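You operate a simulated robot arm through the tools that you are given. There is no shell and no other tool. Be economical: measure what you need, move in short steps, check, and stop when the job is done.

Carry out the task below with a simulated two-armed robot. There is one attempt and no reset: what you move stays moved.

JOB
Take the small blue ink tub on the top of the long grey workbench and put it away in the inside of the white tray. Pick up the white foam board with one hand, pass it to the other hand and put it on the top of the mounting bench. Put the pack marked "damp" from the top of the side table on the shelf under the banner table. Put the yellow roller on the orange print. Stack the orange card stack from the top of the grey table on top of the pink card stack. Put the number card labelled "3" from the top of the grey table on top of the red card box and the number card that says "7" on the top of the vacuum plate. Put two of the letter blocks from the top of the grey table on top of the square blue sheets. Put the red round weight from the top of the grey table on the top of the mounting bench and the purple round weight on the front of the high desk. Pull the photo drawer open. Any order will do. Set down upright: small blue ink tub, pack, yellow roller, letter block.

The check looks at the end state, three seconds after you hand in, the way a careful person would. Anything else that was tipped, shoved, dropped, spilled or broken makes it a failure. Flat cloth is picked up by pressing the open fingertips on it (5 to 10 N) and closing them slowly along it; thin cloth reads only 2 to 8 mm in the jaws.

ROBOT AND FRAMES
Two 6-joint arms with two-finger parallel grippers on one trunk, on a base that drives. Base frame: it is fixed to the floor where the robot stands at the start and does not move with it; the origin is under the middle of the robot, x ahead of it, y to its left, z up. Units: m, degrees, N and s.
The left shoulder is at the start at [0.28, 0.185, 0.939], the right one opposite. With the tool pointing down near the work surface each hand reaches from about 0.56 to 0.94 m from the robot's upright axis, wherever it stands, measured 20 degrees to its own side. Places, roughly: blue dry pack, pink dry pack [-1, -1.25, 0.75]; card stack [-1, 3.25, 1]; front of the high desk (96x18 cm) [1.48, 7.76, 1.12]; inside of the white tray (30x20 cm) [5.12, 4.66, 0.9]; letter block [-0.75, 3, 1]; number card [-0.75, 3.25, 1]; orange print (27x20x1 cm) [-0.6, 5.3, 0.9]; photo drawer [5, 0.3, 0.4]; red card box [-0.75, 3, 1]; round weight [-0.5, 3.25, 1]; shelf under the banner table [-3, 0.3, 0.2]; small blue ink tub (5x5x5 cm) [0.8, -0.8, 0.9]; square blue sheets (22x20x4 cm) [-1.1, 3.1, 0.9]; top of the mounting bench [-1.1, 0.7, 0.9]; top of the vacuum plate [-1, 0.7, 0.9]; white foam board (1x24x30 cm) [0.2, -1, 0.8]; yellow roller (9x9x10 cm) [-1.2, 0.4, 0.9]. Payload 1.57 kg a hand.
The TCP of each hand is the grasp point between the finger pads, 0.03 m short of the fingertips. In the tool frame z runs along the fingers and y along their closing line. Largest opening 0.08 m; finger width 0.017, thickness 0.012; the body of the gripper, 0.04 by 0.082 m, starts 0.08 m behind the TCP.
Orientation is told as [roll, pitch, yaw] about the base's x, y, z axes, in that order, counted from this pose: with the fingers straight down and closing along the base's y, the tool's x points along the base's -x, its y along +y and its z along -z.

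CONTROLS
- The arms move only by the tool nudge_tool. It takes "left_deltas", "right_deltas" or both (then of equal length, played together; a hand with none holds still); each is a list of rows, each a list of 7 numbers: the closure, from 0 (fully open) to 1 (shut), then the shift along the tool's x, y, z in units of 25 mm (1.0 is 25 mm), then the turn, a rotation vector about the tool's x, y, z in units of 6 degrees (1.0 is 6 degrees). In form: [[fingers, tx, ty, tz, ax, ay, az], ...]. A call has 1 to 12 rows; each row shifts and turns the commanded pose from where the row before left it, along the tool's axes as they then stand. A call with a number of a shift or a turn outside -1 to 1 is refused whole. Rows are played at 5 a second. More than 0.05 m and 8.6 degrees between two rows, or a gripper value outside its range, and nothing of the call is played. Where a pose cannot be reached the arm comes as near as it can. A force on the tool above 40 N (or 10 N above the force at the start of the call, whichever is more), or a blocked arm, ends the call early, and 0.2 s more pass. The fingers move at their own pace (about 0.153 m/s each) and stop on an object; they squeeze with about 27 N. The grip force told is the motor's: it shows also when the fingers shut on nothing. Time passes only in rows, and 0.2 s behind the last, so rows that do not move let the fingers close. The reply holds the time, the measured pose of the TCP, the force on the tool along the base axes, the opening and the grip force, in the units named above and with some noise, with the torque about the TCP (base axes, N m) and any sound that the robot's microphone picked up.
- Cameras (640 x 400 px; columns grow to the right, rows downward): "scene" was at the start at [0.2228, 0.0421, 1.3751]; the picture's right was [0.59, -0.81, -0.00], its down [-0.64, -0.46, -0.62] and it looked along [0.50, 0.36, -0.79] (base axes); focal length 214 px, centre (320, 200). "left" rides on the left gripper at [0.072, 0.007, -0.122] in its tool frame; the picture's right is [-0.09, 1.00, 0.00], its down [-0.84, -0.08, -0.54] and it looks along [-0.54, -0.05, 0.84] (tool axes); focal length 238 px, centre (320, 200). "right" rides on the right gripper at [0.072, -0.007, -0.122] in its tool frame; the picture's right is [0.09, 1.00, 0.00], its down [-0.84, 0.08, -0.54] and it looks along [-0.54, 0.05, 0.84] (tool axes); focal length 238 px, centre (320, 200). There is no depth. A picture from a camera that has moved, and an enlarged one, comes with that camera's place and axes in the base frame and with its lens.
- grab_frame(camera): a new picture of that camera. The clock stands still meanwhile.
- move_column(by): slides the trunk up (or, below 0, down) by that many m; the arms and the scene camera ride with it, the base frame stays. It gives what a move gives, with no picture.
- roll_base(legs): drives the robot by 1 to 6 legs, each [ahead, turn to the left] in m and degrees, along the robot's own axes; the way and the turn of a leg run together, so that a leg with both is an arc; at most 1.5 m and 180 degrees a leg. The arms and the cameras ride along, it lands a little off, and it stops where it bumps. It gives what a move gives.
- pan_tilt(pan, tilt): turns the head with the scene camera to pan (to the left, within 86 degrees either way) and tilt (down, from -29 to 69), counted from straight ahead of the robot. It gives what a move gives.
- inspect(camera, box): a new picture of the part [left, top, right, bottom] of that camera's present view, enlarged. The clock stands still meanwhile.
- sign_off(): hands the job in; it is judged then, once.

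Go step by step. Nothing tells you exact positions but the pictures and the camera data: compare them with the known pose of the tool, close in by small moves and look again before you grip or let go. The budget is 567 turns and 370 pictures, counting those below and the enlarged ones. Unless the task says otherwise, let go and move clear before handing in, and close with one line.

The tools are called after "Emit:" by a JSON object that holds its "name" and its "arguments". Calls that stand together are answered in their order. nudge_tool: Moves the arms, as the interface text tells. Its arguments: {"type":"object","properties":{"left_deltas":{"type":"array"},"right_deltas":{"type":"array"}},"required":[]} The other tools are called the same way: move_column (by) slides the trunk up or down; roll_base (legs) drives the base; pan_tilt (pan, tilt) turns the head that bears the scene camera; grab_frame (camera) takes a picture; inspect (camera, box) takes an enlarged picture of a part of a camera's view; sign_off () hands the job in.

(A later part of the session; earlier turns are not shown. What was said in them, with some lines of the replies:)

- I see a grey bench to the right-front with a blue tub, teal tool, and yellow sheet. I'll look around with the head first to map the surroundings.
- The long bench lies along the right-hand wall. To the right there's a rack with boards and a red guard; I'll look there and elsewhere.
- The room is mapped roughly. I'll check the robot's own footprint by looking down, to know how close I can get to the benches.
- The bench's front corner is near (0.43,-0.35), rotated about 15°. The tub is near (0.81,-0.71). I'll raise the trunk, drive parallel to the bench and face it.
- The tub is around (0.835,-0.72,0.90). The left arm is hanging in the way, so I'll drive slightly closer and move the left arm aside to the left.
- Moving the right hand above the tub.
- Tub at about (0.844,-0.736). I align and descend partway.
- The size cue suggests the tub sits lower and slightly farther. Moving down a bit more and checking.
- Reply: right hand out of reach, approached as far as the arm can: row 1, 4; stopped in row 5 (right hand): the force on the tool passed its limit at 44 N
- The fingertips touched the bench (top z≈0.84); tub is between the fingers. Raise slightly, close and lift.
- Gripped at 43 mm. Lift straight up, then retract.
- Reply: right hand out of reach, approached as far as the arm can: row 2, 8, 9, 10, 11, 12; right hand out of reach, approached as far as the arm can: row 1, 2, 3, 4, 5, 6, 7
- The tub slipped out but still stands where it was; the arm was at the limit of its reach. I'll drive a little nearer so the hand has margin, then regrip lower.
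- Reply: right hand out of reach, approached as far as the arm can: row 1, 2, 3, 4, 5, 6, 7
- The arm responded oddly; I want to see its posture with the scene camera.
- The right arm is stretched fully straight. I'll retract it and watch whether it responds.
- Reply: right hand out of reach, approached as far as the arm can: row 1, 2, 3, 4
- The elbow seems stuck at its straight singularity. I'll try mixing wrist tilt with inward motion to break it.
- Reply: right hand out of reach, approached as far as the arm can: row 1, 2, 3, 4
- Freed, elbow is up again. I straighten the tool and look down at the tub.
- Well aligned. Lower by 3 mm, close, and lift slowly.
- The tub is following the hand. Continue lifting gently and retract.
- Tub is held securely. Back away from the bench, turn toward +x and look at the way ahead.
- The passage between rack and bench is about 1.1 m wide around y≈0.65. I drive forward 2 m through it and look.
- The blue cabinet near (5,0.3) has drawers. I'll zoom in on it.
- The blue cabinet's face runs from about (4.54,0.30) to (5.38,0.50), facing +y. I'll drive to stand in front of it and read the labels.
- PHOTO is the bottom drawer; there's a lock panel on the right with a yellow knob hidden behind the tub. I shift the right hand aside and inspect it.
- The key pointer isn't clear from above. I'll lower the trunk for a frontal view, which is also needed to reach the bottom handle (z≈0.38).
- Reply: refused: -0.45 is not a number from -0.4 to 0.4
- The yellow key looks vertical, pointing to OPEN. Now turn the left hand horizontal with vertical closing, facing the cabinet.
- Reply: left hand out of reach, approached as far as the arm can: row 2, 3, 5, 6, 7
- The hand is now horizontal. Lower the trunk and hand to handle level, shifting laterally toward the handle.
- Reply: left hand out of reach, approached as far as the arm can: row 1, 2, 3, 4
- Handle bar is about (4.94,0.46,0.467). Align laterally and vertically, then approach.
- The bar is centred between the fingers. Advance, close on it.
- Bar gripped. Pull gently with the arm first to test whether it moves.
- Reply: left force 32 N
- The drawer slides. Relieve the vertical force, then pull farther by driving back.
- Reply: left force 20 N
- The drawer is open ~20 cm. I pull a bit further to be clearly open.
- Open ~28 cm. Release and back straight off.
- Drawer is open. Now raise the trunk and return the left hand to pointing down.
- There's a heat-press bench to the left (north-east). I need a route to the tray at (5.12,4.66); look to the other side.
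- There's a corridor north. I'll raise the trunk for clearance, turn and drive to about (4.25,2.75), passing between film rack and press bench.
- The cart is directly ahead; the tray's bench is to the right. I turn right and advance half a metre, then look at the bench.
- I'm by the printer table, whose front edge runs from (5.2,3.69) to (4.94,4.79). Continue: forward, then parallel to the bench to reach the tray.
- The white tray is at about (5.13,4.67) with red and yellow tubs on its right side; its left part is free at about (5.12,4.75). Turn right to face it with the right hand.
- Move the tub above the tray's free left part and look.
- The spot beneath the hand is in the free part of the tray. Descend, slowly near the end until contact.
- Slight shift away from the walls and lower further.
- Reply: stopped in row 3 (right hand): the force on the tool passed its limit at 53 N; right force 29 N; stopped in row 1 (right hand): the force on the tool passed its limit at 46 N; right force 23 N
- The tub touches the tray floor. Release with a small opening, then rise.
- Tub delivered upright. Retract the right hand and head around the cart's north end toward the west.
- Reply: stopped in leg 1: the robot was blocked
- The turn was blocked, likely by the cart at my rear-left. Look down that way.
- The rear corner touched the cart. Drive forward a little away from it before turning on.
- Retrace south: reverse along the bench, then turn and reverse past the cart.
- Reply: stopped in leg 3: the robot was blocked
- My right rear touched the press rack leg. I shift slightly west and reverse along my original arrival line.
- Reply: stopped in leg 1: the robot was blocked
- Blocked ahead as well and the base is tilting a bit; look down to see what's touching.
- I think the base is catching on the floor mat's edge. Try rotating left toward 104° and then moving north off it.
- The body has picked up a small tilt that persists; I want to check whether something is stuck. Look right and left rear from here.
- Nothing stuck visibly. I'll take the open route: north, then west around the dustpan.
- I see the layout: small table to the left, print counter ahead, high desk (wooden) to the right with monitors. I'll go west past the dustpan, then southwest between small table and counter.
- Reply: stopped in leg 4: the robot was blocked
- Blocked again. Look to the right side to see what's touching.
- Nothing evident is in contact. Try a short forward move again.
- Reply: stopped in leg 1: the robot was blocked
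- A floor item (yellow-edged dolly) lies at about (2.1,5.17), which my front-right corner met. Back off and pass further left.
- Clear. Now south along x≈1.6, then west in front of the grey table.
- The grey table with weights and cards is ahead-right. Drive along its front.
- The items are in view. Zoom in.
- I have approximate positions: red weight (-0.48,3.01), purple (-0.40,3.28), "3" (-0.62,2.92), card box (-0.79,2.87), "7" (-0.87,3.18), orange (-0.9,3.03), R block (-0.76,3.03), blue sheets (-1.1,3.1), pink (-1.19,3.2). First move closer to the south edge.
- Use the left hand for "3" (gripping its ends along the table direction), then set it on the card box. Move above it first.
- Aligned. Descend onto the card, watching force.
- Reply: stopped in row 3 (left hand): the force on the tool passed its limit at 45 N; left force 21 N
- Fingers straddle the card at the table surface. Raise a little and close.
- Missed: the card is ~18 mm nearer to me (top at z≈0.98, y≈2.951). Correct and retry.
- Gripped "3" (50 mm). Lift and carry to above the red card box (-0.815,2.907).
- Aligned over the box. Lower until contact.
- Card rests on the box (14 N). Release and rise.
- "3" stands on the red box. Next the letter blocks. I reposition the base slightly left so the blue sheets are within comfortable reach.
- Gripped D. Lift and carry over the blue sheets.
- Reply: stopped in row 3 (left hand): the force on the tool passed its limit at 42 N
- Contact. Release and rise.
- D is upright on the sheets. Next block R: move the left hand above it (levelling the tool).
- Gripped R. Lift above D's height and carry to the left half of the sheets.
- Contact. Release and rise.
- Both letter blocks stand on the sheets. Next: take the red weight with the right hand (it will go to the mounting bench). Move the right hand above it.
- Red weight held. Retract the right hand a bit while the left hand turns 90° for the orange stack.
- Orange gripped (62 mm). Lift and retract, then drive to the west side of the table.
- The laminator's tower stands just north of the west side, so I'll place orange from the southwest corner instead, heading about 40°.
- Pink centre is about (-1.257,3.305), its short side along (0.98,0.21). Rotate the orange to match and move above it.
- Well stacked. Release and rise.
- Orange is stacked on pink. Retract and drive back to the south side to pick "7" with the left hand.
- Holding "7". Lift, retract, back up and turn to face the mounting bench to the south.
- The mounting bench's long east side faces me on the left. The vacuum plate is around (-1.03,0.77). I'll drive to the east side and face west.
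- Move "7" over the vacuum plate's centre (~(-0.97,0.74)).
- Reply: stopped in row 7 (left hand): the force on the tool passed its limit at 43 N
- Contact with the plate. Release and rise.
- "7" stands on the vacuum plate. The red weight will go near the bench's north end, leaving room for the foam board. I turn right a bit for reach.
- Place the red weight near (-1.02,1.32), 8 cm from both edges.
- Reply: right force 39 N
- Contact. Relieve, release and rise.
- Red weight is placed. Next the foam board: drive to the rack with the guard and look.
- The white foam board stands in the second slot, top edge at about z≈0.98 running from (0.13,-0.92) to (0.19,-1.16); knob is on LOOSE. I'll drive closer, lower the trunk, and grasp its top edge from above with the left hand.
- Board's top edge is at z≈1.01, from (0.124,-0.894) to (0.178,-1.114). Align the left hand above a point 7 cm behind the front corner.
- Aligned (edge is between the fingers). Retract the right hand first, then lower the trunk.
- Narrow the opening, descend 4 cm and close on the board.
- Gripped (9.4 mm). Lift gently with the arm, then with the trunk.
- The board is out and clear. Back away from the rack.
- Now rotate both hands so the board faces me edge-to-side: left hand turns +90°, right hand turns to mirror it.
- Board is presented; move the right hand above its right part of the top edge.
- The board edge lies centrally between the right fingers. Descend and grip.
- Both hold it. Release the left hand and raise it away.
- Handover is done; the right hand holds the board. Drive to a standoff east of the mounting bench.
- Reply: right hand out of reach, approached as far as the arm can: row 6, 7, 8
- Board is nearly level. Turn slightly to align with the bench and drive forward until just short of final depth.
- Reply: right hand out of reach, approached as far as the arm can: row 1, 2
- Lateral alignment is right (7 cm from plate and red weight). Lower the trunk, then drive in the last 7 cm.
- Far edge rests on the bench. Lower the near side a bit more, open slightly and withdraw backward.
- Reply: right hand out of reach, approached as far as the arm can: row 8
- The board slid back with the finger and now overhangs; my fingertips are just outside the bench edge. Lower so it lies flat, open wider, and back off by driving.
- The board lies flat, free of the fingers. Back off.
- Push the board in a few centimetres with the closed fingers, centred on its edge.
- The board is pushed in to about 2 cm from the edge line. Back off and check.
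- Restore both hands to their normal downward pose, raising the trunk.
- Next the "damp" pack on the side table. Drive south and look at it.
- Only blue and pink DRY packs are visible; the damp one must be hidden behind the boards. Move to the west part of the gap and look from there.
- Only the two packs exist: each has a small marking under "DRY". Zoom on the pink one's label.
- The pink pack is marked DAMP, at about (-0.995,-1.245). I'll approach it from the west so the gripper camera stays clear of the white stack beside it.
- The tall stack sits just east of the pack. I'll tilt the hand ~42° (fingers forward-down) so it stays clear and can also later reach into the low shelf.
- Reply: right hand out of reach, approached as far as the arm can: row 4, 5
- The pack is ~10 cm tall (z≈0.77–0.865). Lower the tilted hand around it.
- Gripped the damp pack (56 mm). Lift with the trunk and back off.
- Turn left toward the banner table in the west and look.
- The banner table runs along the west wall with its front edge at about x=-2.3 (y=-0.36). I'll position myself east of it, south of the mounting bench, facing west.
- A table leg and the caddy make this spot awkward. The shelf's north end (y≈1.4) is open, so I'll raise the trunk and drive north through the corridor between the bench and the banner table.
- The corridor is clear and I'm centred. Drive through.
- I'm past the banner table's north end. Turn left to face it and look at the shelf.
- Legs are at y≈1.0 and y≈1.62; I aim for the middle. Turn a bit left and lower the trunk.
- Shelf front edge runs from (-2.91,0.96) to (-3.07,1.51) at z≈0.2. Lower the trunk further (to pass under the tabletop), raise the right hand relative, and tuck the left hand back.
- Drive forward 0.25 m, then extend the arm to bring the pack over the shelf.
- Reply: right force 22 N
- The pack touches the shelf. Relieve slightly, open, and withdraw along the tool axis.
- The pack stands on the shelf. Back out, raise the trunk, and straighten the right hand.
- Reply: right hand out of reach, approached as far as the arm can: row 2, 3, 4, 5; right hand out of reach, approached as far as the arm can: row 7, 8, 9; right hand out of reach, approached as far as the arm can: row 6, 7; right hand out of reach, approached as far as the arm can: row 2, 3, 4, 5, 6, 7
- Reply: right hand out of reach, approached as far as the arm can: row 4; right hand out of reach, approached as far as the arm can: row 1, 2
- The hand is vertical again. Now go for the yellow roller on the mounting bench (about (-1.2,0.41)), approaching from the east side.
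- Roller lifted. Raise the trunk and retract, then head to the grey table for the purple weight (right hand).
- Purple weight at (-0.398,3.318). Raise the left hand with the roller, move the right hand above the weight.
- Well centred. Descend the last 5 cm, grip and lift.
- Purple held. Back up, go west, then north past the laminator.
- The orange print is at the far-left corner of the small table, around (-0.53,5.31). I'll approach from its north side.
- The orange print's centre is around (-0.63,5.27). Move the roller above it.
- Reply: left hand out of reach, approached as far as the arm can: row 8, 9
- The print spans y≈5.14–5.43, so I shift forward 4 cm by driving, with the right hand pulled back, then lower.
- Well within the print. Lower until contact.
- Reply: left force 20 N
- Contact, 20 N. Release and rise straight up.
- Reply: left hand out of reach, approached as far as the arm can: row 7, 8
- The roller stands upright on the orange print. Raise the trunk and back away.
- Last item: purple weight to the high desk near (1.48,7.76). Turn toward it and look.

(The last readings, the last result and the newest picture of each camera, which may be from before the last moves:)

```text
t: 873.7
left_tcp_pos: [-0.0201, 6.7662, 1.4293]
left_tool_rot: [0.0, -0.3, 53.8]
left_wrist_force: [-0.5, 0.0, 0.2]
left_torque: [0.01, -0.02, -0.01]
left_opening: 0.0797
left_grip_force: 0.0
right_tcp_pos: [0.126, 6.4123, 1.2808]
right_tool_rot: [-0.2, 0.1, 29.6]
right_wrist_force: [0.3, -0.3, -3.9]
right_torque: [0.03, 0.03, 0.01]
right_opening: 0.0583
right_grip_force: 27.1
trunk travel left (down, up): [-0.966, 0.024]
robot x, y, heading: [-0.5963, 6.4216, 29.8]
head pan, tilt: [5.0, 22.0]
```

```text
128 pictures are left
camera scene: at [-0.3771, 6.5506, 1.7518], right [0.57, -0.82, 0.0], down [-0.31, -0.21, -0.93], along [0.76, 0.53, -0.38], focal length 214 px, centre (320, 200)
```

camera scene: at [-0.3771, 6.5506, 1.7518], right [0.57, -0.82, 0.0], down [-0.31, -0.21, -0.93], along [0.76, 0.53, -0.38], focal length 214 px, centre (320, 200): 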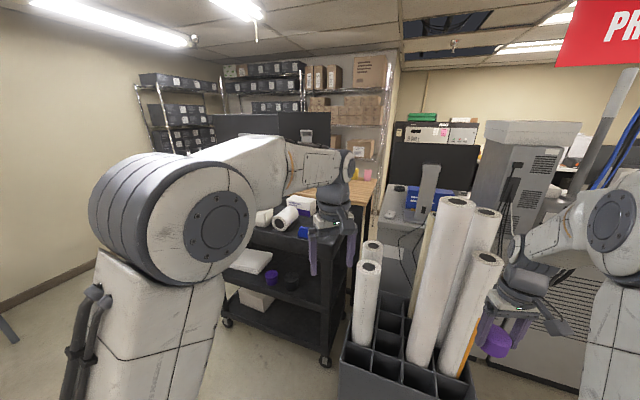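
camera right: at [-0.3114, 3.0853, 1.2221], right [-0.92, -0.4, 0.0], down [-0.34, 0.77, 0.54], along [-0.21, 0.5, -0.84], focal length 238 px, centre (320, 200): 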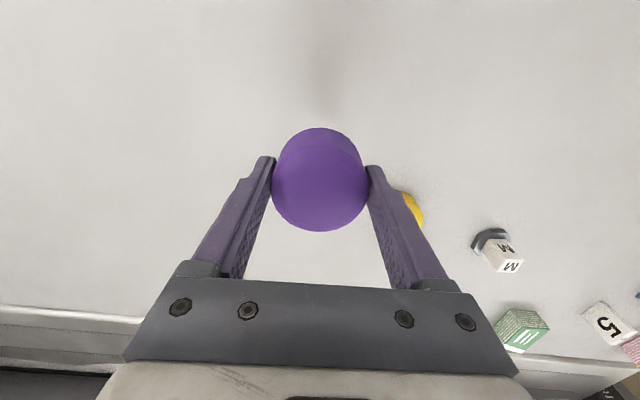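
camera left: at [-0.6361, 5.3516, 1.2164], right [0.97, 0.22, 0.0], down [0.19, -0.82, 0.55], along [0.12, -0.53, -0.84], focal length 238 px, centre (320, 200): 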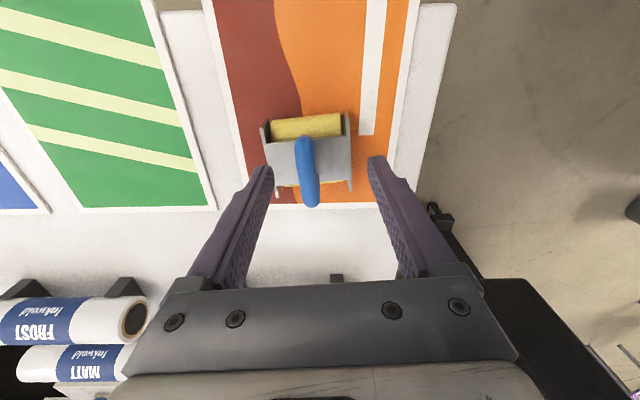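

The desk's front faces east, so I must go around the print counter. There's a passage south-east between laminator and counter. First back away from the tall paper rolls and turn.

Emit:
{"name": "roll_base", "arguments": {"legs": [[-0.25, 0], [0, -61], [1.18, 0]]}}

Emit:
{"name": "pan_tilt", "arguments": {"pan": -25, "tilt": 28}}

Emit:
{"name": "grab_frame", "arguments": {"camera": "scene"}}

```text
t: 883.7
left_tcp_pos: [0.791, 5.3853, 1.4299]
left_tool_rot: [0.1, -0.3, -6.2]
left_wrist_force: [0.1, 1.2, 0.4]
left_torque: [0.0, 0.01, 0.01]
left_opening: 0.0801
left_grip_force: 0.1
right_tcp_pos: [0.5564, 5.0832, 1.2807]
right_tool_rot: [-0.2, 0.1, -30.7]
right_wrist_force: [0.2, 0.0, -4.2]
right_torque: [-0.03, 0.0, 0.01]
right_opening: 0.0583
right_grip_force: 26.7
trunk travel left (down, up): [-0.966, 0.024]
robot x, y, heading: [0.2041, 5.7103, -30.3]
head pan, tilt: [5.0, 22.0]
```

```text
t: 884.6
left_tcp_pos: [0.7919, 5.387, 1.4289]
left_tool_rot: [0.1, -0.3, -6.3]
left_wrist_force: [-0.2, -0.4, 0.1]
left_torque: [0.0, -0.04, 0.0]
left_opening: 0.0798
left_grip_force: 0.1
right_tcp_pos: [0.5569, 5.0825, 1.2796]
right_tool_rot: [-0.3, 0.1, -30.8]
right_wrist_force: [0.6, -0.4, -3.4]
right_torque: [0.03, 0.02, 0.01]
right_opening: 0.0585
right_grip_force: 26.8
trunk travel left (down, up): [-0.966, 0.024]
robot x, y, heading: [0.2064, 5.7119, -30.5]
head pan, tilt: [-25.0, 28.0]
```

```text
127 pictures are left
camera scene: at [0.3974, 5.5535, 1.7422], right [-0.82, -0.57, 0.0], down [-0.27, 0.39, -0.88], along [0.5, -0.73, -0.47], focal length 214 px, centre (320, 200)
```

scene: 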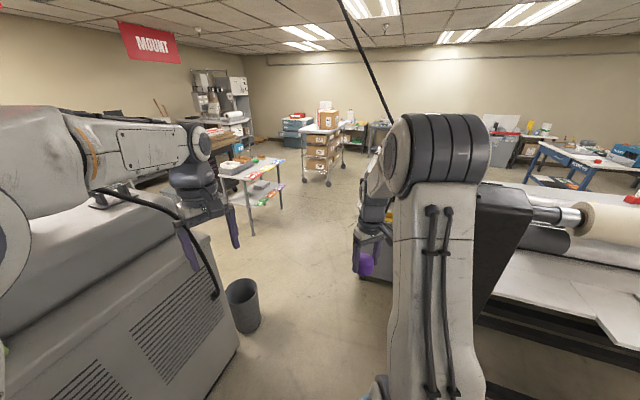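

Emit:
{"name": "roll_base", "arguments": {"legs": [[0, -29], [1.46, 0], [0, 59.5], [0.95, 0], [0, 25], [0.94, 0]]}}

Emit:
{"name": "pan_tilt", "arguments": {"pan": 40, "tilt": 25}}

Emit:
{"name": "grab_frame", "arguments": {"camera": "scene"}}

```text
t: 888.5
left_tcp_pos: [0.688, 4.9283, 1.4286]
left_tool_rot: [0.0, -0.3, -35.4]
left_wrist_force: [0.1, 0.7, -0.9]
left_torque: [-0.02, 0.0, -0.01]
left_opening: 0.08
left_grip_force: 0.1
right_tcp_pos: [0.3302, 4.7847, 1.2799]
right_tool_rot: [0.4, 1.8, -60.2]
right_wrist_force: [-3.8, 7.5, -2.4]
right_torque: [-0.66, -0.24, -0.09]
right_opening: 0.0582
right_grip_force: 27.1
trunk travel left (down, up): [-0.966, 0.024]
robot x, y, heading: [0.3326, 5.4984, -59.5]
head pan, tilt: [-25.0, 28.0]
stopped in leg 2: the force on the tool passed its limit at 112 N (the readings are from after the stop); the commanded pose is now the measured one
```

```text
t: 889.9
left_tcp_pos: [0.6877, 4.9274, 1.428]
left_tool_rot: [0.1, -0.3, -35.3]
left_wrist_force: [0.4, 0.3, 0.1]
left_torque: [0.0, 0.0, -0.01]
left_opening: 0.0799
left_grip_force: 0.0
right_tcp_pos: [0.3313, 4.7855, 1.2792]
right_tool_rot: [0.3, 1.9, -59.9]
right_wrist_force: [-4.6, 17.5, -12.4]
right_torque: [-1.04, -0.32, -0.07]
right_opening: 0.0583
right_grip_force: 27.1
trunk travel left (down, up): [-0.966, 0.024]
robot x, y, heading: [0.3321, 5.5009, -59.5]
head pan, tilt: [40.0, 25.0]
```

```text
126 pictures are left
camera scene: at [0.5033, 5.326, 1.7471], right [-0.33, -0.94, 0.0], down [-0.4, 0.14, -0.91], along [0.85, -0.3, -0.42], focal length 214 px, centre (320, 200)
```

scene: 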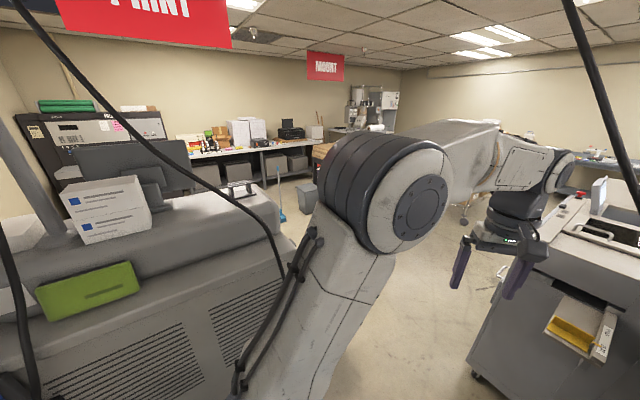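

The right hand bumped the laminator's tall end. Back off a little and check the weight.

Emit:
{"name": "roll_base", "arguments": {"legs": [[-0.15, 0]]}}

Emit:
{"name": "grab_frame", "arguments": {"camera": "right"}}

Emit:
{"name": "pan_tilt", "arguments": {"pan": -10, "tilt": 40}}

Emit:
{"name": "grab_frame", "arguments": {"camera": "scene"}}

```text
t: 891.2
left_tcp_pos: [0.6099, 5.055, 1.4286]
left_tool_rot: [0.1, -0.3, -35.4]
left_wrist_force: [-0.2, -0.1, 0.7]
left_torque: [0.02, -0.01, -0.02]
left_opening: 0.0801
left_grip_force: 0.1
right_tcp_pos: [0.2524, 4.9122, 1.2798]
right_tool_rot: [0.3, 1.6, -60.2]
right_wrist_force: [-1.0, 0.2, -3.2]
right_torque: [-0.01, 0.03, 0.02]
right_opening: 0.0584
right_grip_force: 27.3
trunk travel left (down, up): [-0.966, 0.024]
robot x, y, heading: [0.2582, 5.6252, -59.3]
head pan, tilt: [40.0, 25.0]
```

```text
125 pictures are left
camera right: at [0.2119, 4.9685, 1.4031], right [0.82, 0.58, 0.01], down [0.49, -0.7, 0.52], along [0.3, -0.42, -0.86], focal length 238 px, centre (320, 200)
```

right: 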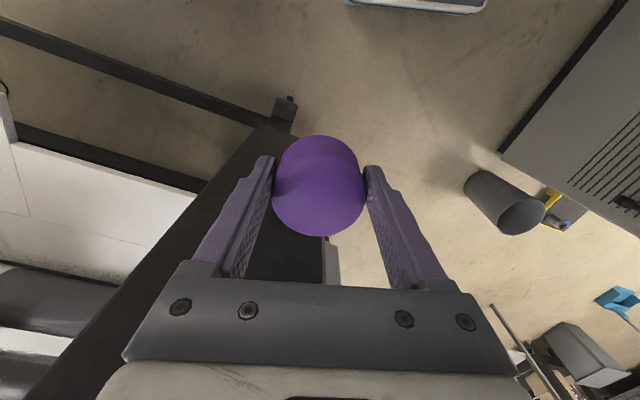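

```text
t: 892.4
left_tcp_pos: [0.6105, 5.0568, 1.4282]
left_tool_rot: [0.3, -0.2, -35.4]
left_wrist_force: [0.1, 0.0, -0.6]
left_torque: [0.03, 0.0, 0.03]
left_opening: 0.0797
left_grip_force: 0.0
right_tcp_pos: [0.2539, 4.9114, 1.2804]
right_tool_rot: [0.3, 1.7, -60.3]
right_wrist_force: [-0.2, 0.2, -2.6]
right_torque: [0.02, 0.0, -0.03]
right_opening: 0.0584
right_grip_force: 27.1
trunk travel left (down, up): [-0.966, 0.024]
robot x, y, heading: [0.2565, 5.6254, -59.4]
head pan, tilt: [-10.0, 40.0]
```

```text
124 pictures are left
camera scene: at [0.37, 5.4053, 1.7237], right [-0.94, -0.35, 0.0], down [-0.23, 0.6, -0.77], along [0.27, -0.72, -0.64], focal length 214 px, centre (320, 200)
```

scene: 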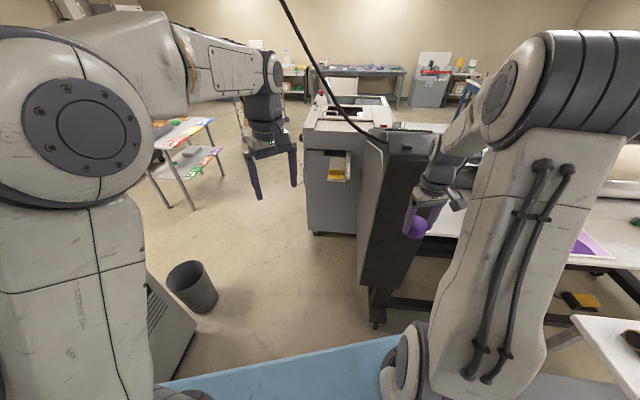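

The purple weight is still held. Bring the right hand inward (and the left hand out) so the robot passes narrower.

Emit:
{"name": "nudge_tool", "arguments": {"left_deltas": [[0, -0.3, 0.8, 0, 0, 0, 0], [0, -0.3, 0.8, 0, 0, 0, 0], [0, -0.3, 0.8, 0, 0, 0, 0], [0, -0.3, 0.8, 0, 0, 0, 0], [0, -0.3, 0.8, 0, 0, 0, 0], [0, -0.3, 0.8, 0, 0, 0, 0], [0, -0.3, 0.8, 0, 0, 0, 0], [0, -0.3, 0.8, 0, 0, 0, 0], [0, 0, 0, 0, 0, 0, 0], [0, 0, 0, 0, 0, 0, 0]], "right_deltas": [[1, 0, 0.5, 0, 0, 0, 0], [1, 0, 0.8, 0, 0, 0, 0], [1, 0, 0.8, 0, 0, 0, 0], [1, 0, 0.8, 0, 0, 0, 0], [1, 0, 0.8, 0, 0, 0, 0], [1, 0, 0.8, 0, 0, 0, 0], [1, 0, 0.8, 0, 0, 0, 0], [1, 0, 0.8, 0, 0, 0, 0], [1, 0, 0.8, 0, 0, 0, 0], [1, 0, 0.8, 0, 0, 0, 0]]}}

Emit:
{"name": "grab_frame", "arguments": {"camera": "scene"}}

```text
t: 894.6
left_tcp_pos: [0.7526, 5.1527, 1.4311]
left_tool_rot: [0.1, -0.2, -35.4]
left_wrist_force: [0.0, -0.1, -0.6]
left_torque: [0.01, -0.04, 0.0]
left_opening: 0.0798
left_grip_force: 0.0
right_tcp_pos: [0.4205, 5.0089, 1.2812]
right_tool_rot: [0.3, 1.6, -60.1]
right_wrist_force: [0.1, 0.2, -3.4]
right_torque: [0.03, 0.04, -0.01]
right_opening: 0.0584
right_grip_force: 26.5
trunk travel left (down, up): [-0.966, 0.024]
robot x, y, heading: [0.2566, 5.6269, -59.5]
head pan, tilt: [-10.0, 40.0]
```

```text
123 pictures are left
camera scene: at [0.37, 5.4053, 1.7237], right [-0.94, -0.35, 0.0], down [-0.22, 0.6, -0.77], along [0.27, -0.72, -0.64], focal length 214 px, centre (320, 200)
```

scene: 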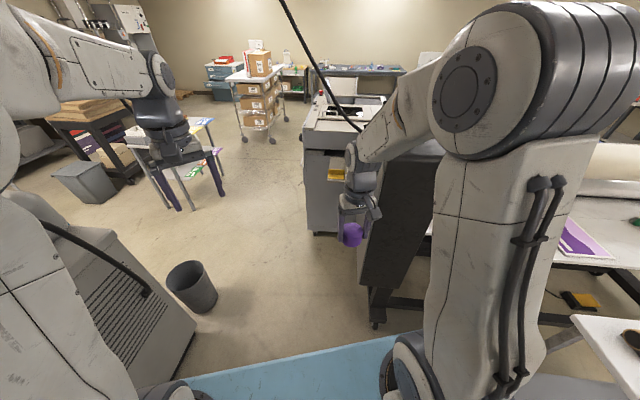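

Emit:
{"name": "roll_base", "arguments": {"legs": [[1.36, 0], [0, 59.5], [0.95, 0], [0, 25], [0.94, 0]]}}

Emit:
{"name": "pan_tilt", "arguments": {"pan": 40, "tilt": 25}}

Emit:
{"name": "grab_frame", "arguments": {"camera": "scene"}}

```text
t: 900.9
left_tcp_pos: [1.4217, 4.02, 1.4322]
left_tool_rot: [0.0, -0.4, -36.7]
left_wrist_force: [-0.2, 1.1, -0.4]
left_torque: [-0.07, 0.02, -0.01]
left_opening: 0.0803
left_grip_force: 0.1
right_tcp_pos: [1.0873, 3.8831, 1.2827]
right_tool_rot: [0.4, 1.6, -61.3]
right_wrist_force: [0.1, -0.1, -2.4]
right_torque: [-0.01, 0.0, -0.02]
right_opening: 0.0582
right_grip_force: 26.8
trunk travel left (down, up): [-0.966, 0.024]
robot x, y, heading: [0.9508, 4.5075, -62.1]
head pan, tilt: [-10.0, 40.0]
stopped in leg 1: the robot was blocked; the commanded pose is now the measured one
```

```text
t: 902.1
left_tcp_pos: [1.4224, 4.0191, 1.4303]
left_tool_rot: [0.1, -0.4, -36.6]
left_wrist_force: [-0.5, -1.2, 1.4]
left_torque: [-0.02, 0.02, 0.0]
left_opening: 0.0802
left_grip_force: 0.0
right_tcp_pos: [1.0885, 3.8833, 1.2826]
right_tool_rot: [0.3, 1.5, -61.3]
right_wrist_force: [-0.3, 0.0, -4.4]
right_torque: [0.0, 0.0, 0.01]
right_opening: 0.0582
right_grip_force: 27.0
trunk travel left (down, up): [-0.966, 0.024]
robot x, y, heading: [0.9461, 4.5095, -62.0]
head pan, tilt: [40.0, 25.0]
```

```text
122 pictures are left
camera scene: at [1.1091, 4.3288, 1.747], right [-0.38, -0.93, 0.0], down [-0.39, 0.16, -0.91], along [0.84, -0.34, -0.42], focal length 214 px, centre (320, 200)
```

scene: 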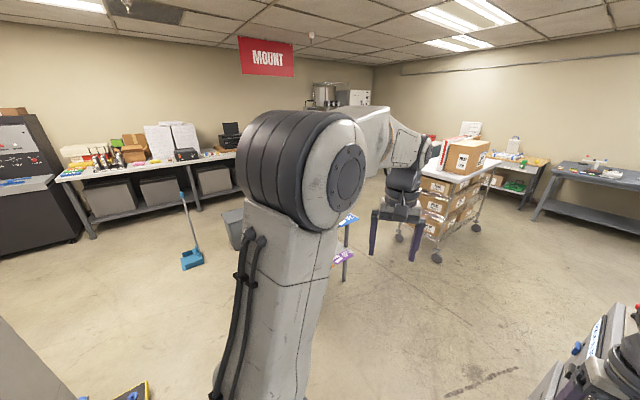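

Emit:
{"name": "roll_base", "arguments": {"legs": [[-0.15, 0], [0, 44], [0.9, 0], [0, 63], [0.4, 0]]}}

Emit:
{"name": "pan_tilt", "arguments": {"pan": 0, "tilt": 35}}

Emit:
{"name": "grab_frame", "arguments": {"camera": "scene"}}

```text
t: 914.3
left_tcp_pos: [2.2725, 5.1815, 1.4295]
left_tool_rot: [0.2, -0.1, 71.6]
left_wrist_force: [-0.1, 0.7, -1.5]
left_torque: [-0.02, 0.02, -0.01]
left_opening: 0.0801
left_grip_force: 0.1
right_tcp_pos: [2.5061, 4.9062, 1.2807]
right_tool_rot: [0.3, 1.7, 47.0]
right_wrist_force: [-0.5, 0.2, -3.8]
right_torque: [0.03, 0.06, 0.0]
right_opening: 0.0583
right_grip_force: 27.4
trunk travel left (down, up): [-0.966, 0.024]
robot x, y, heading: [1.9612, 4.5735, 46.4]
head pan, tilt: [40.0, 25.0]
stopped in leg 5: the robot was blocked; the commanded pose is now the measured one
```

```text
t: 915.3
left_tcp_pos: [2.2724, 5.1813, 1.4305]
left_tool_rot: [0.2, -0.2, 71.7]
left_wrist_force: [-1.2, -0.4, -0.5]
left_torque: [0.0, 0.05, -0.01]
left_opening: 0.0802
left_grip_force: 0.0
right_tcp_pos: [2.5072, 4.9061, 1.2813]
right_tool_rot: [0.3, 1.7, 47.0]
right_wrist_force: [0.9, -0.5, -3.9]
right_torque: [-0.04, 0.0, 0.02]
right_opening: 0.0582
right_grip_force: 26.9
trunk travel left (down, up): [-0.966, 0.024]
robot x, y, heading: [1.9623, 4.5734, 46.4]
head pan, tilt: [0.0, 35.0]
```

```text
121 pictures are left
camera scene: at [2.1351, 4.75, 1.7313], right [0.72, -0.69, 0.0], down [-0.4, -0.41, -0.82], along [0.57, 0.59, -0.57], focal length 214 px, centre (320, 200)
```

scene: 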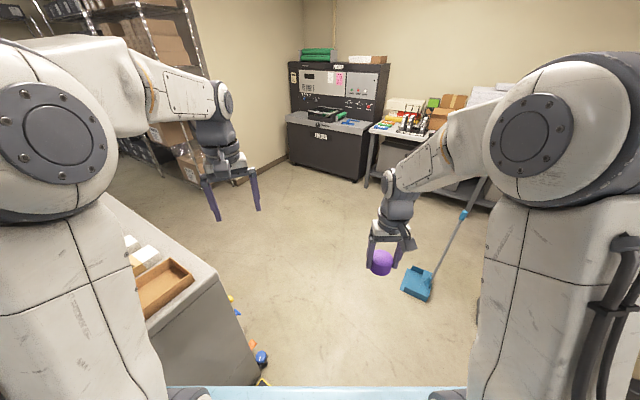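

The floor dolly is at my front-left. Back slightly, turn right and pass it.

Emit:
{"name": "roll_base", "arguments": {"legs": [[-0.1, 0], [0, -28], [0.85, 0], [0, 72], [1.5, 0]]}}

Emit:
{"name": "pan_tilt", "arguments": {"pan": 25, "tilt": 25}}

Emit:
{"name": "grab_frame", "arguments": {"camera": "scene"}}

```text
t: 932.2
left_tcp_pos: [2.4707, 6.9135, 1.4297]
left_tool_rot: [0.2, -0.2, 116.8]
left_wrist_force: [0.5, -0.3, 0.4]
left_torque: [0.01, -0.02, 0.01]
left_opening: 0.08
left_grip_force: 0.1
right_tcp_pos: [2.832, 6.8871, 1.2816]
right_tool_rot: [0.2, 1.7, 92.2]
right_wrist_force: [-0.2, 0.5, -3.7]
right_torque: [-0.07, -0.01, -0.02]
right_opening: 0.0582
right_grip_force: 26.7
trunk travel left (down, up): [-0.966, 0.024]
robot x, y, heading: [2.6815, 6.2656, 92.0]
head pan, tilt: [0.0, 35.0]
```

```text
t: 933.1
left_tcp_pos: [2.473, 6.9152, 1.4297]
left_tool_rot: [0.3, -0.2, 116.9]
left_wrist_force: [0.5, 0.0, -0.3]
left_torque: [-0.02, 0.01, -0.01]
left_opening: 0.08
left_grip_force: 0.1
right_tcp_pos: [2.833, 6.8869, 1.2813]
right_tool_rot: [0.3, 1.7, 92.1]
right_wrist_force: [-0.7, 0.0, -3.5]
right_torque: [-0.04, -0.03, 0.01]
right_opening: 0.0584
right_grip_force: 27.2
trunk travel left (down, up): [-0.966, 0.024]
robot x, y, heading: [2.6825, 6.2676, 91.5]
head pan, tilt: [25.0, 25.0]
```

```text
120 pictures are left
camera scene: at [2.6411, 6.5058, 1.747], right [0.9, 0.44, 0.0], down [0.19, -0.38, -0.91], along [-0.4, 0.81, -0.42], focal length 214 px, centre (320, 200)
```

scene: 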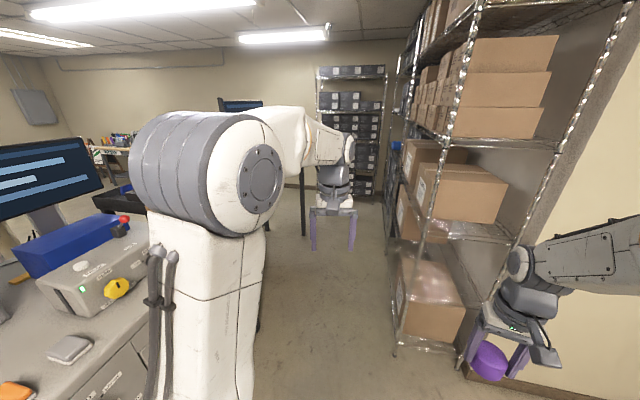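

Rack on the right, counter on the left. Look further left to see the desk's front edge.

Emit:
{"name": "pan_tilt", "arguments": {"pan": 55, "tilt": 30}}

Emit:
{"name": "grab_frame", "arguments": {"camera": "scene"}}

Emit:
{"name": "grab_frame", "arguments": {"camera": "left"}}

```text
t: 934.0
left_tcp_pos: [2.4712, 6.9144, 1.4291]
left_tool_rot: [0.2, -0.2, 116.7]
left_wrist_force: [0.2, 0.1, -0.3]
left_torque: [0.02, 0.0, 0.0]
left_opening: 0.0801
left_grip_force: 0.0
right_tcp_pos: [2.8317, 6.8867, 1.2817]
right_tool_rot: [0.4, 1.8, 92.2]
right_wrist_force: [0.8, -0.7, -3.1]
right_torque: [-0.05, 0.01, -0.02]
right_opening: 0.0585
right_grip_force: 27.1
trunk travel left (down, up): [-0.966, 0.024]
robot x, y, heading: [2.6833, 6.2676, 91.8]
head pan, tilt: [55.0, 30.0]
```

```text
119 pictures are left
camera scene: at [2.6068, 6.4733, 1.7391], right [0.55, 0.83, 0.0], down [0.42, -0.28, -0.87], along [-0.72, 0.48, -0.5], focal length 214 px, centre (320, 200)
```

scene: 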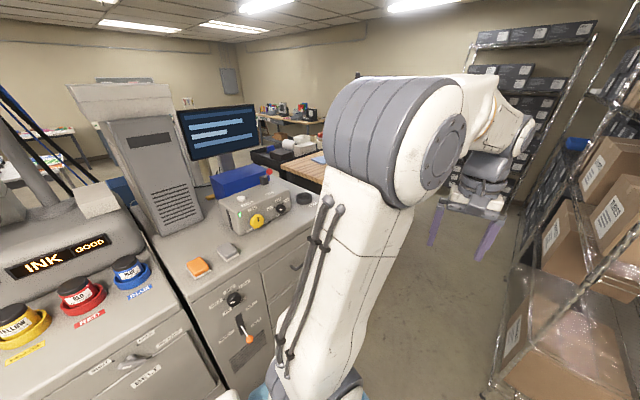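

```text
118 pictures are left
camera left: at [2.4984, 6.8489, 1.5521], right [-0.93, -0.37, 0.0], down [-0.31, 0.78, 0.54], along [-0.2, 0.51, -0.84], focal length 238 px, centre (320, 200)
```

left: 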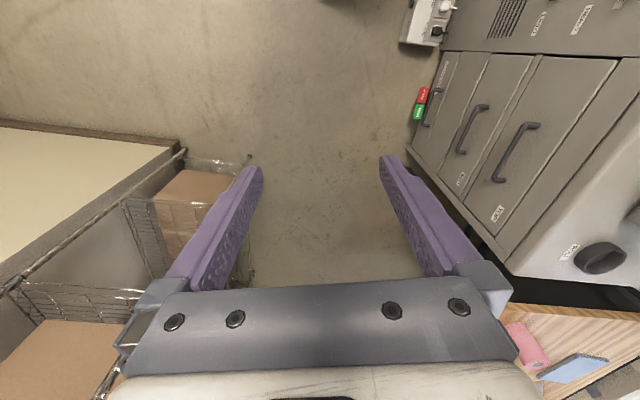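

The counter ends at y≈7.2, then the wooden desk; a pink cup stands at about (1.52,7.39). I'll place the weight around (1.51,7.62). Drive to the aisle mouth.

Emit:
{"name": "roll_base", "arguments": {"legs": [[0, 25], [0.97, 0], [0, 44]]}}

Emit:
{"name": "pan_tilt", "arguments": {"pan": -10, "tilt": 40}}

Emit:
{"name": "grab_frame", "arguments": {"camera": "scene"}}

Emit:
{"name": "grab_frame", "arguments": {"camera": "right"}}

```text
t: 942.3
left_tcp_pos: [1.5839, 7.1899, 1.4287]
left_tool_rot: [0.1, -0.2, -177.0]
left_wrist_force: [0.5, -0.3, -0.3]
left_torque: [0.01, -0.01, -0.02]
left_opening: 0.08
left_grip_force: 0.0
right_tcp_pos: [1.7551, 7.5083, 1.2813]
right_tool_rot: [0.3, 1.8, 158.1]
right_wrist_force: [-0.1, 1.2, -3.6]
right_torque: [0.04, -0.05, -0.01]
right_opening: 0.0582
right_grip_force: 27.5
trunk travel left (down, up): [-0.966, 0.024]
robot x, y, heading: [2.2649, 7.1244, 157.5]
head pan, tilt: [55.0, 30.0]
stopped in leg 3: the robot was blocked; the commanded pose is now the measured one
```

```text
t: 943.7
left_tcp_pos: [1.5828, 7.1911, 1.4294]
left_tool_rot: [0.1, -0.2, -177.0]
left_wrist_force: [0.4, 0.1, 0.2]
left_torque: [0.01, 0.01, 0.04]
left_opening: 0.0799
left_grip_force: 0.1
right_tcp_pos: [1.755, 7.5085, 1.2815]
right_tool_rot: [0.3, 1.6, 158.1]
right_wrist_force: [-0.1, 0.3, -3.5]
right_torque: [-0.03, -0.05, 0.0]
right_opening: 0.0583
right_grip_force: 26.8
trunk travel left (down, up): [-0.966, 0.024]
robot x, y, heading: [2.2663, 7.1165, 157.8]
head pan, tilt: [-10.0, 40.0]
```

```text
117 pictures are left
camera scene: at [2.0462, 7.2276, 1.7237], right [0.54, 0.84, 0.0], down [0.54, -0.34, -0.77], along [-0.65, 0.41, -0.64], focal length 214 px, centre (320, 200)
```

scene: 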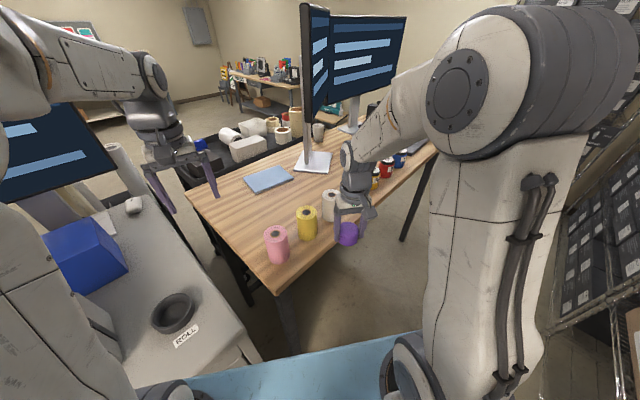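

```text
116 pictures are left
camera right: at [1.8201, 7.4901, 1.4042], right [-0.28, -0.96, 0.01], down [-0.82, 0.25, 0.52], along [-0.5, 0.14, -0.86], focal length 238 px, centre (320, 200)
```

right: 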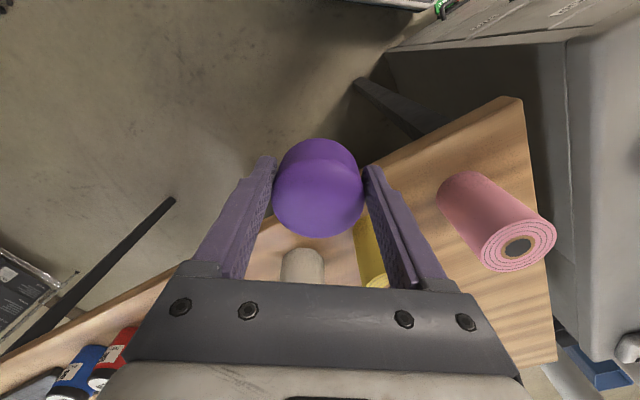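

Emit:
{"name": "inspect", "arguments": {"camera": "scene", "box": [230, 120, 450, 290]}}

```text
2.35 times, centred on (340, 205) of scene
camera zoom: at [2.0462, 7.2276, 1.7237], right [0.54, 0.84, 0.0], down [0.54, -0.34, -0.77], along [-0.65, 0.41, -0.64], focal length 505 px, centre (273, 188)
```

zoom: 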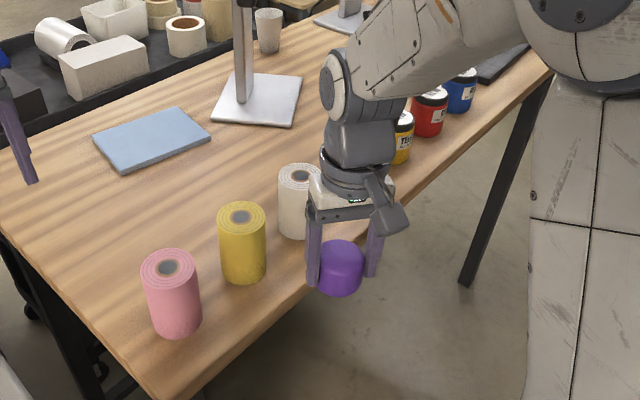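

There is a free gap in the front row between the white roll and the cans, around (1.475,7.77). Reposition a bit further north.

Emit:
{"name": "roll_base", "arguments": {"legs": [[0, -60], [0.285, 0], [0, 60]]}}

Emit:
{"name": "grab_frame", "arguments": {"camera": "scene"}}

Emit:
{"name": "grab_frame", "arguments": {"camera": "right"}}

```text
t: 950.9
left_tcp_pos: [1.5527, 7.4862, 1.4298]
left_tool_rot: [0.3, -0.3, -178.2]
left_wrist_force: [-0.3, -0.3, 0.8]
left_torque: [0.01, 0.02, 0.05]
left_opening: 0.08
left_grip_force: 0.1
right_tcp_pos: [1.7329, 7.8005, 1.2817]
right_tool_rot: [0.3, 1.7, 156.8]
right_wrist_force: [0.3, 0.0, -3.0]
right_torque: [-0.02, -0.05, 0.0]
right_opening: 0.0585
right_grip_force: 27.6
trunk travel left (down, up): [-0.966, 0.024]
robot x, y, heading: [2.2305, 7.4033, 156.2]
head pan, tilt: [-10.0, 40.0]
```

```text
114 pictures are left
camera scene: at [2.0156, 7.513, 1.7237], right [0.56, 0.83, 0.0], down [0.53, -0.36, -0.77], along [-0.64, 0.43, -0.64], focal length 214 px, centre (320, 200)
```

scene: 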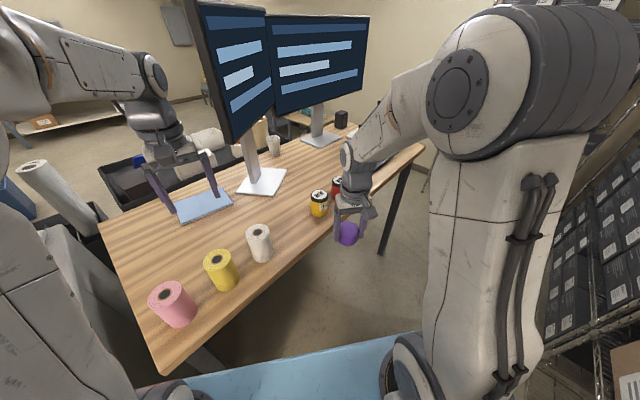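

```text
113 pictures are left
camera right: at [1.7956, 7.7804, 1.4042], right [-0.31, -0.95, 0.01], down [-0.81, 0.27, 0.52], along [-0.49, 0.15, -0.86], focal length 238 px, centre (320, 200)
```

right: 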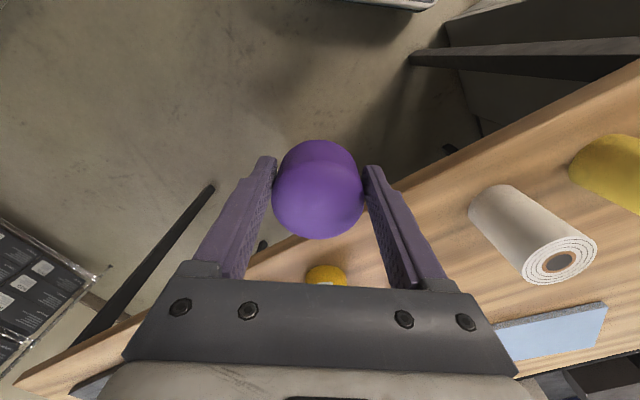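

Emit:
{"name": "nudge_tool", "arguments": {"right_deltas": [[1, -0.92, 0.64, 0, 0, 0, 0], [1, -0.92, 0.64, 0, 0, 0, 0], [1, -0.92, 0.64, 0, 0, 0, 0], [1, -0.92, 0.64, 0, 0, 0, 0], [1, -0.92, 0.64, 0, 0, 0, 0], [1, -0.92, 0.64, 0, 0, 0, 0], [1, -0.92, 0.64, 0, 0, 0, 0], [1, -0.92, 0.64, 0, 0, 0, 0], [1, -0.92, 0.64, 0, 0, 0, 0]]}}

Emit:
{"name": "grab_frame", "arguments": {"camera": "right"}}

Emit:
{"name": "inspect", "arguments": {"camera": "scene", "box": [180, 140, 400, 290]}}

```text
t: 952.9
left_tcp_pos: [1.5533, 7.4858, 1.4295]
left_tool_rot: [0.2, -0.2, -178.3]
left_wrist_force: [-0.3, -0.3, 0.0]
left_torque: [0.02, 0.02, 0.0]
left_opening: 0.08
left_grip_force: 0.1
right_tcp_pos: [1.4842, 7.751, 1.2754]
right_tool_rot: [0.3, 1.8, 156.8]
right_wrist_force: [0.4, 0.0, -2.9]
right_torque: [-0.06, -0.06, -0.01]
right_opening: 0.0579
right_grip_force: 27.2
trunk travel left (down, up): [-0.966, 0.024]
robot x, y, heading: [2.2336, 7.4002, 156.4]
head pan, tilt: [-10.0, 40.0]
```

```text
112 pictures are left
camera right: at [1.5487, 7.7301, 1.3981], right [-0.31, -0.95, 0.01], down [-0.81, 0.27, 0.52], along [-0.49, 0.15, -0.86], focal length 238 px, centre (320, 200)
```

right: 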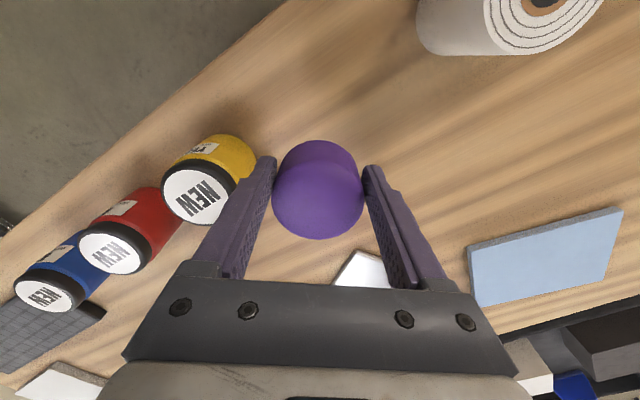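

```text
2.67 times, centred on (290, 215) of scene
camera zoom: at [2.0154, 7.5131, 1.7237], right [0.56, 0.83, 0.0], down [0.53, -0.36, -0.77], along [-0.64, 0.43, -0.64], focal length 572 px, centre (400, 160)
```

zoom: 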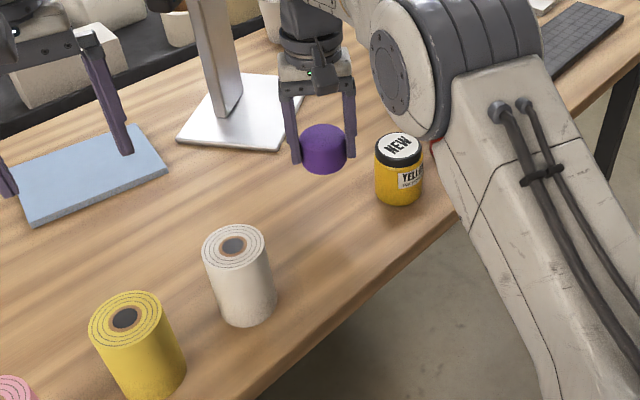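

Shift 5 cm toward the front edge, then lower.

Emit:
{"name": "nudge_tool", "arguments": {"right_deltas": [[1, 0.8, -0.6, 0, 0, 0, 0], [1, 0.8, -0.6, 0, 0, 0, 0], [1, 0, 0, 0.9, 0, 0, 0], [1, 0, 0, 0.9, 0, 0, 0], [1, 0, 0, 0.9, 0, 0, 0], [1, 0, 0, 0.9, 0, 0, 0], [1, 0, 0, 0.9, 0, 0, 0]]}}

Emit:
{"name": "grab_frame", "arguments": {"camera": "right"}}

Emit:
{"name": "inspect", "arguments": {"camera": "scene", "box": [180, 140, 400, 290]}}

```text
t: 954.5
left_tcp_pos: [1.5523, 7.4871, 1.4293]
left_tool_rot: [0.2, -0.2, -178.3]
left_wrist_force: [-0.2, -0.7, -0.6]
left_torque: [0.01, 0.02, 0.05]
left_opening: 0.0798
left_grip_force: 0.1
right_tcp_pos: [1.5367, 7.759, 1.1657]
right_tool_rot: [0.4, 1.7, 156.9]
right_wrist_force: [-0.4, -0.2, -3.8]
right_torque: [-0.02, -0.03, -0.01]
right_opening: 0.0581
right_grip_force: 26.5
trunk travel left (down, up): [-0.966, 0.024]
robot x, y, heading: [2.2343, 7.4021, 156.4]
head pan, tilt: [-10.0, 40.0]
```

```text
110 pictures are left
camera right: at [1.6006, 7.7379, 1.2873], right [-0.31, -0.95, 0.01], down [-0.81, 0.27, 0.52], along [-0.49, 0.15, -0.86], focal length 238 px, centre (320, 200)
```

right: 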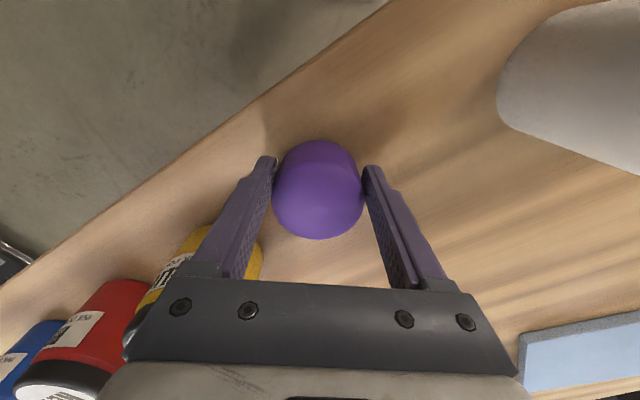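

```text
2.67 times, centred on (290, 215) of scene
camera zoom: at [2.0157, 7.513, 1.7238], right [0.56, 0.83, 0.0], down [0.53, -0.36, -0.77], along [-0.64, 0.43, -0.64], focal length 572 px, centre (400, 160)
```

zoom: 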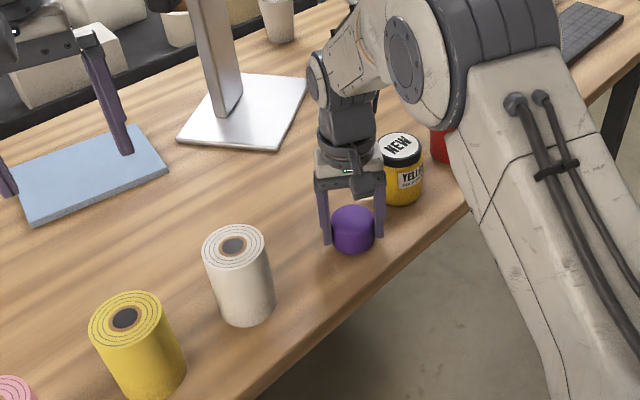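

Emit:
{"name": "nudge_tool", "arguments": {"right_deltas": [[1, 0, 0, 0.6, 0, 0, 0], [1, 0, 0, 0.5, 0, 0, 0], [1, 0, 0, 0.3, 0, 0, 0], [1, 0, 0, 0.2, 0, 0, 0], [1, 0, 0, 0.2, 0, 0, 0], [1, 0, 0, 0.2, 0, 0, 0], [1, 0, 0, 0.2, 0, 0, 0]]}}

```text
t: 955.0
left_tcp_pos: [1.5539, 7.4871, 1.4301]
left_tool_rot: [0.1, -0.3, -178.3]
left_wrist_force: [-1.0, 0.1, -0.7]
left_torque: [0.01, -0.03, 0.0]
left_opening: 0.08
left_grip_force: 0.0
right_tcp_pos: [1.5344, 7.7574, 1.1605]
right_tool_rot: [0.4, 1.2, 156.9]
right_wrist_force: [10.3, -2.5, 20.3]
right_torque: [-0.23, -0.75, 0.0]
right_opening: 0.0586
right_grip_force: 27.3
trunk travel left (down, up): [-0.966, 0.024]
robot x, y, heading: [2.2315, 7.4033, 156.1]
head pan, tilt: [-10.0, 40.0]
stopped in row 2 (right hand): the force on the tool passed its limit at 63 N (the readings are from after the stop); the commanded pose is now the measured one
```

Contact: the desk top is at z≈1.12, about 6.6 cm from the front edge. Release and rise.

Emit:
{"name": "nudge_tool", "arguments": {"right_deltas": [[1, 0, 0, -0.12, 0, 0, 0], [0.5, 0, 0, 0, 0, 0, 0], [0.1, 0, 0, 0, 0, 0, 0], [0.05, 0, 0, 0, 0, 0, 0], [0.05, 0, 0, -0.5, 0, 0, 0], [0.05, 0, 0, -1, 0, 0, 0], [0.05, 0, 0, -1, 0, 0, 0], [0.05, 0, 0, -1, 0, 0, 0], [0.05, 0, 0, -0.5, 0, 0, 0]]}}

Emit:
{"name": "grab_frame", "arguments": {"camera": "right"}}

Emit:
{"name": "inspect", "arguments": {"camera": "scene", "box": [180, 140, 400, 290]}}

```text
t: 957.0
left_tcp_pos: [1.5526, 7.4869, 1.4293]
left_tool_rot: [0.2, -0.1, -178.3]
left_wrist_force: [-0.2, -0.2, 0.3]
left_torque: [-0.01, 0.0, -0.02]
left_opening: 0.08
left_grip_force: 0.1
right_tcp_pos: [1.5327, 7.7611, 1.2617]
right_tool_rot: [0.4, 1.1, 156.9]
right_wrist_force: [0.3, -0.1, -0.4]
right_torque: [-0.02, 0.0, 0.01]
right_opening: 0.076
right_grip_force: 0.1
trunk travel left (down, up): [-0.966, 0.024]
robot x, y, heading: [2.2324, 7.4045, 155.9]
head pan, tilt: [-10.0, 40.0]
```

```text
108 pictures are left
camera right: at [1.5979, 7.7413, 1.3834], right [-0.31, -0.95, 0.01], down [-0.81, 0.26, 0.53], along [-0.5, 0.15, -0.85], focal length 238 px, centre (320, 200)
```

right: 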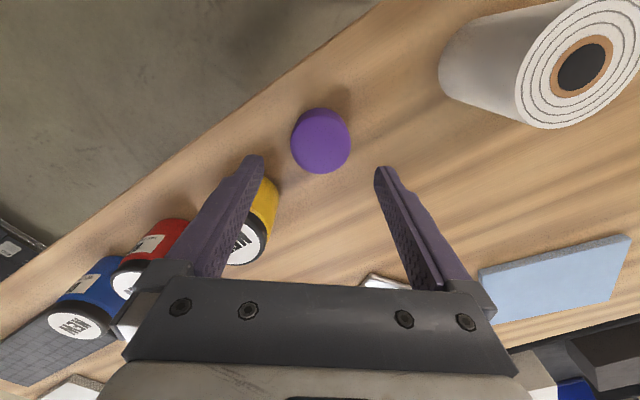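

```text
2.67 times, centred on (290, 215) of scene
camera zoom: at [2.016, 7.513, 1.7237], right [0.56, 0.83, 0.0], down [0.53, -0.36, -0.77], along [-0.64, 0.43, -0.64], focal length 572 px, centre (400, 160)
```

zoom: 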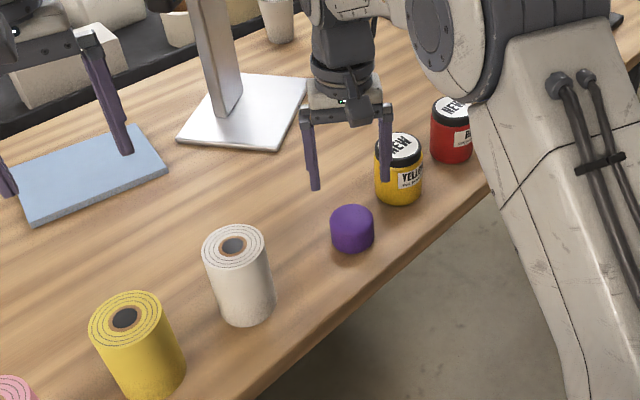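

The purple weight stands on the desk's front strip, and every other item of the job is in place. Move the hands clear.

Emit:
{"name": "nudge_tool", "arguments": {"right_deltas": [[0, 0.8, 0, -0.6, 0, 0, 0], [0, 0.8, 0, -0.6, 0, 0, 0], [0, 0.8, 0, 0, 0, 0, 0], [0, 0.8, 0, 0, 0, 0, 0], [0, 0.8, 0, 0, 0, 0, 0], [0, 0.8, 0, 0, 0, 0, 0]], "left_deltas": [[0, 0.8, 0, 0, 0, 0, 0], [0, 0.8, 0, 0, 0, 0, 0], [0, 0.5, 0, 0, 0, 0, 0], [0, 0, 0, 0, 0, 0, 0], [0, 0, 0, 0, 0, 0, 0], [0, 0, 0, 0, 0, 0, 0]]}}

Emit:
{"name": "grab_frame", "arguments": {"camera": "scene"}}

```text
t: 958.4
left_tcp_pos: [1.6055, 7.4866, 1.4304]
left_tool_rot: [0.2, -0.2, -178.2]
left_wrist_force: [0.3, -1.0, 0.0]
left_torque: [-0.02, 0.0, 0.02]
left_opening: 0.08
left_grip_force: 0.0
right_tcp_pos: [1.6414, 7.7137, 1.2929]
right_tool_rot: [0.5, 1.2, 156.9]
right_wrist_force: [0.9, -0.1, 0.5]
right_torque: [0.0, 0.04, 0.0]
right_opening: 0.0798
right_grip_force: 0.1
trunk travel left (down, up): [-0.966, 0.024]
robot x, y, heading: [2.2278, 7.4024, 156.2]
head pan, tilt: [-10.0, 40.0]
```

```text
106 pictures are left
camera scene: at [2.016, 7.513, 1.7238], right [0.56, 0.83, 0.0], down [0.53, -0.36, -0.77], along [-0.64, 0.43, -0.64], focal length 214 px, centre (320, 200)
```

scene: 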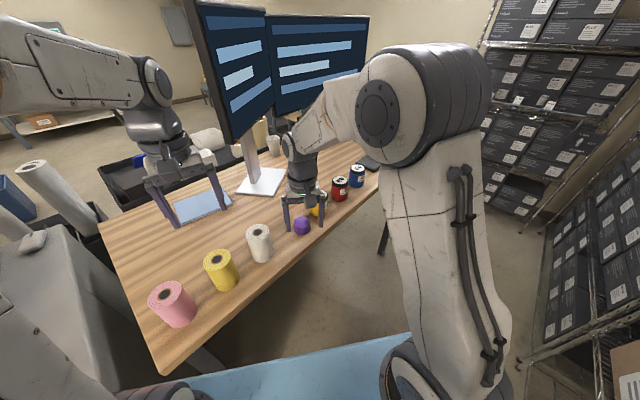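

Everything on the list is placed and both hands are empty and clear, so I hand in.

Emit:
{"name": "sign_off", "arguments": {}}

```text
The job is handed in.
```

All the items on the list are placed, the photo drawer is open about 28 cm, and the job is handed in. On the way the base or right hand bumped the dark cart, the floor dolly, a rack, the counter and the laminator. I didn't go back to check whether any of them had shifted.
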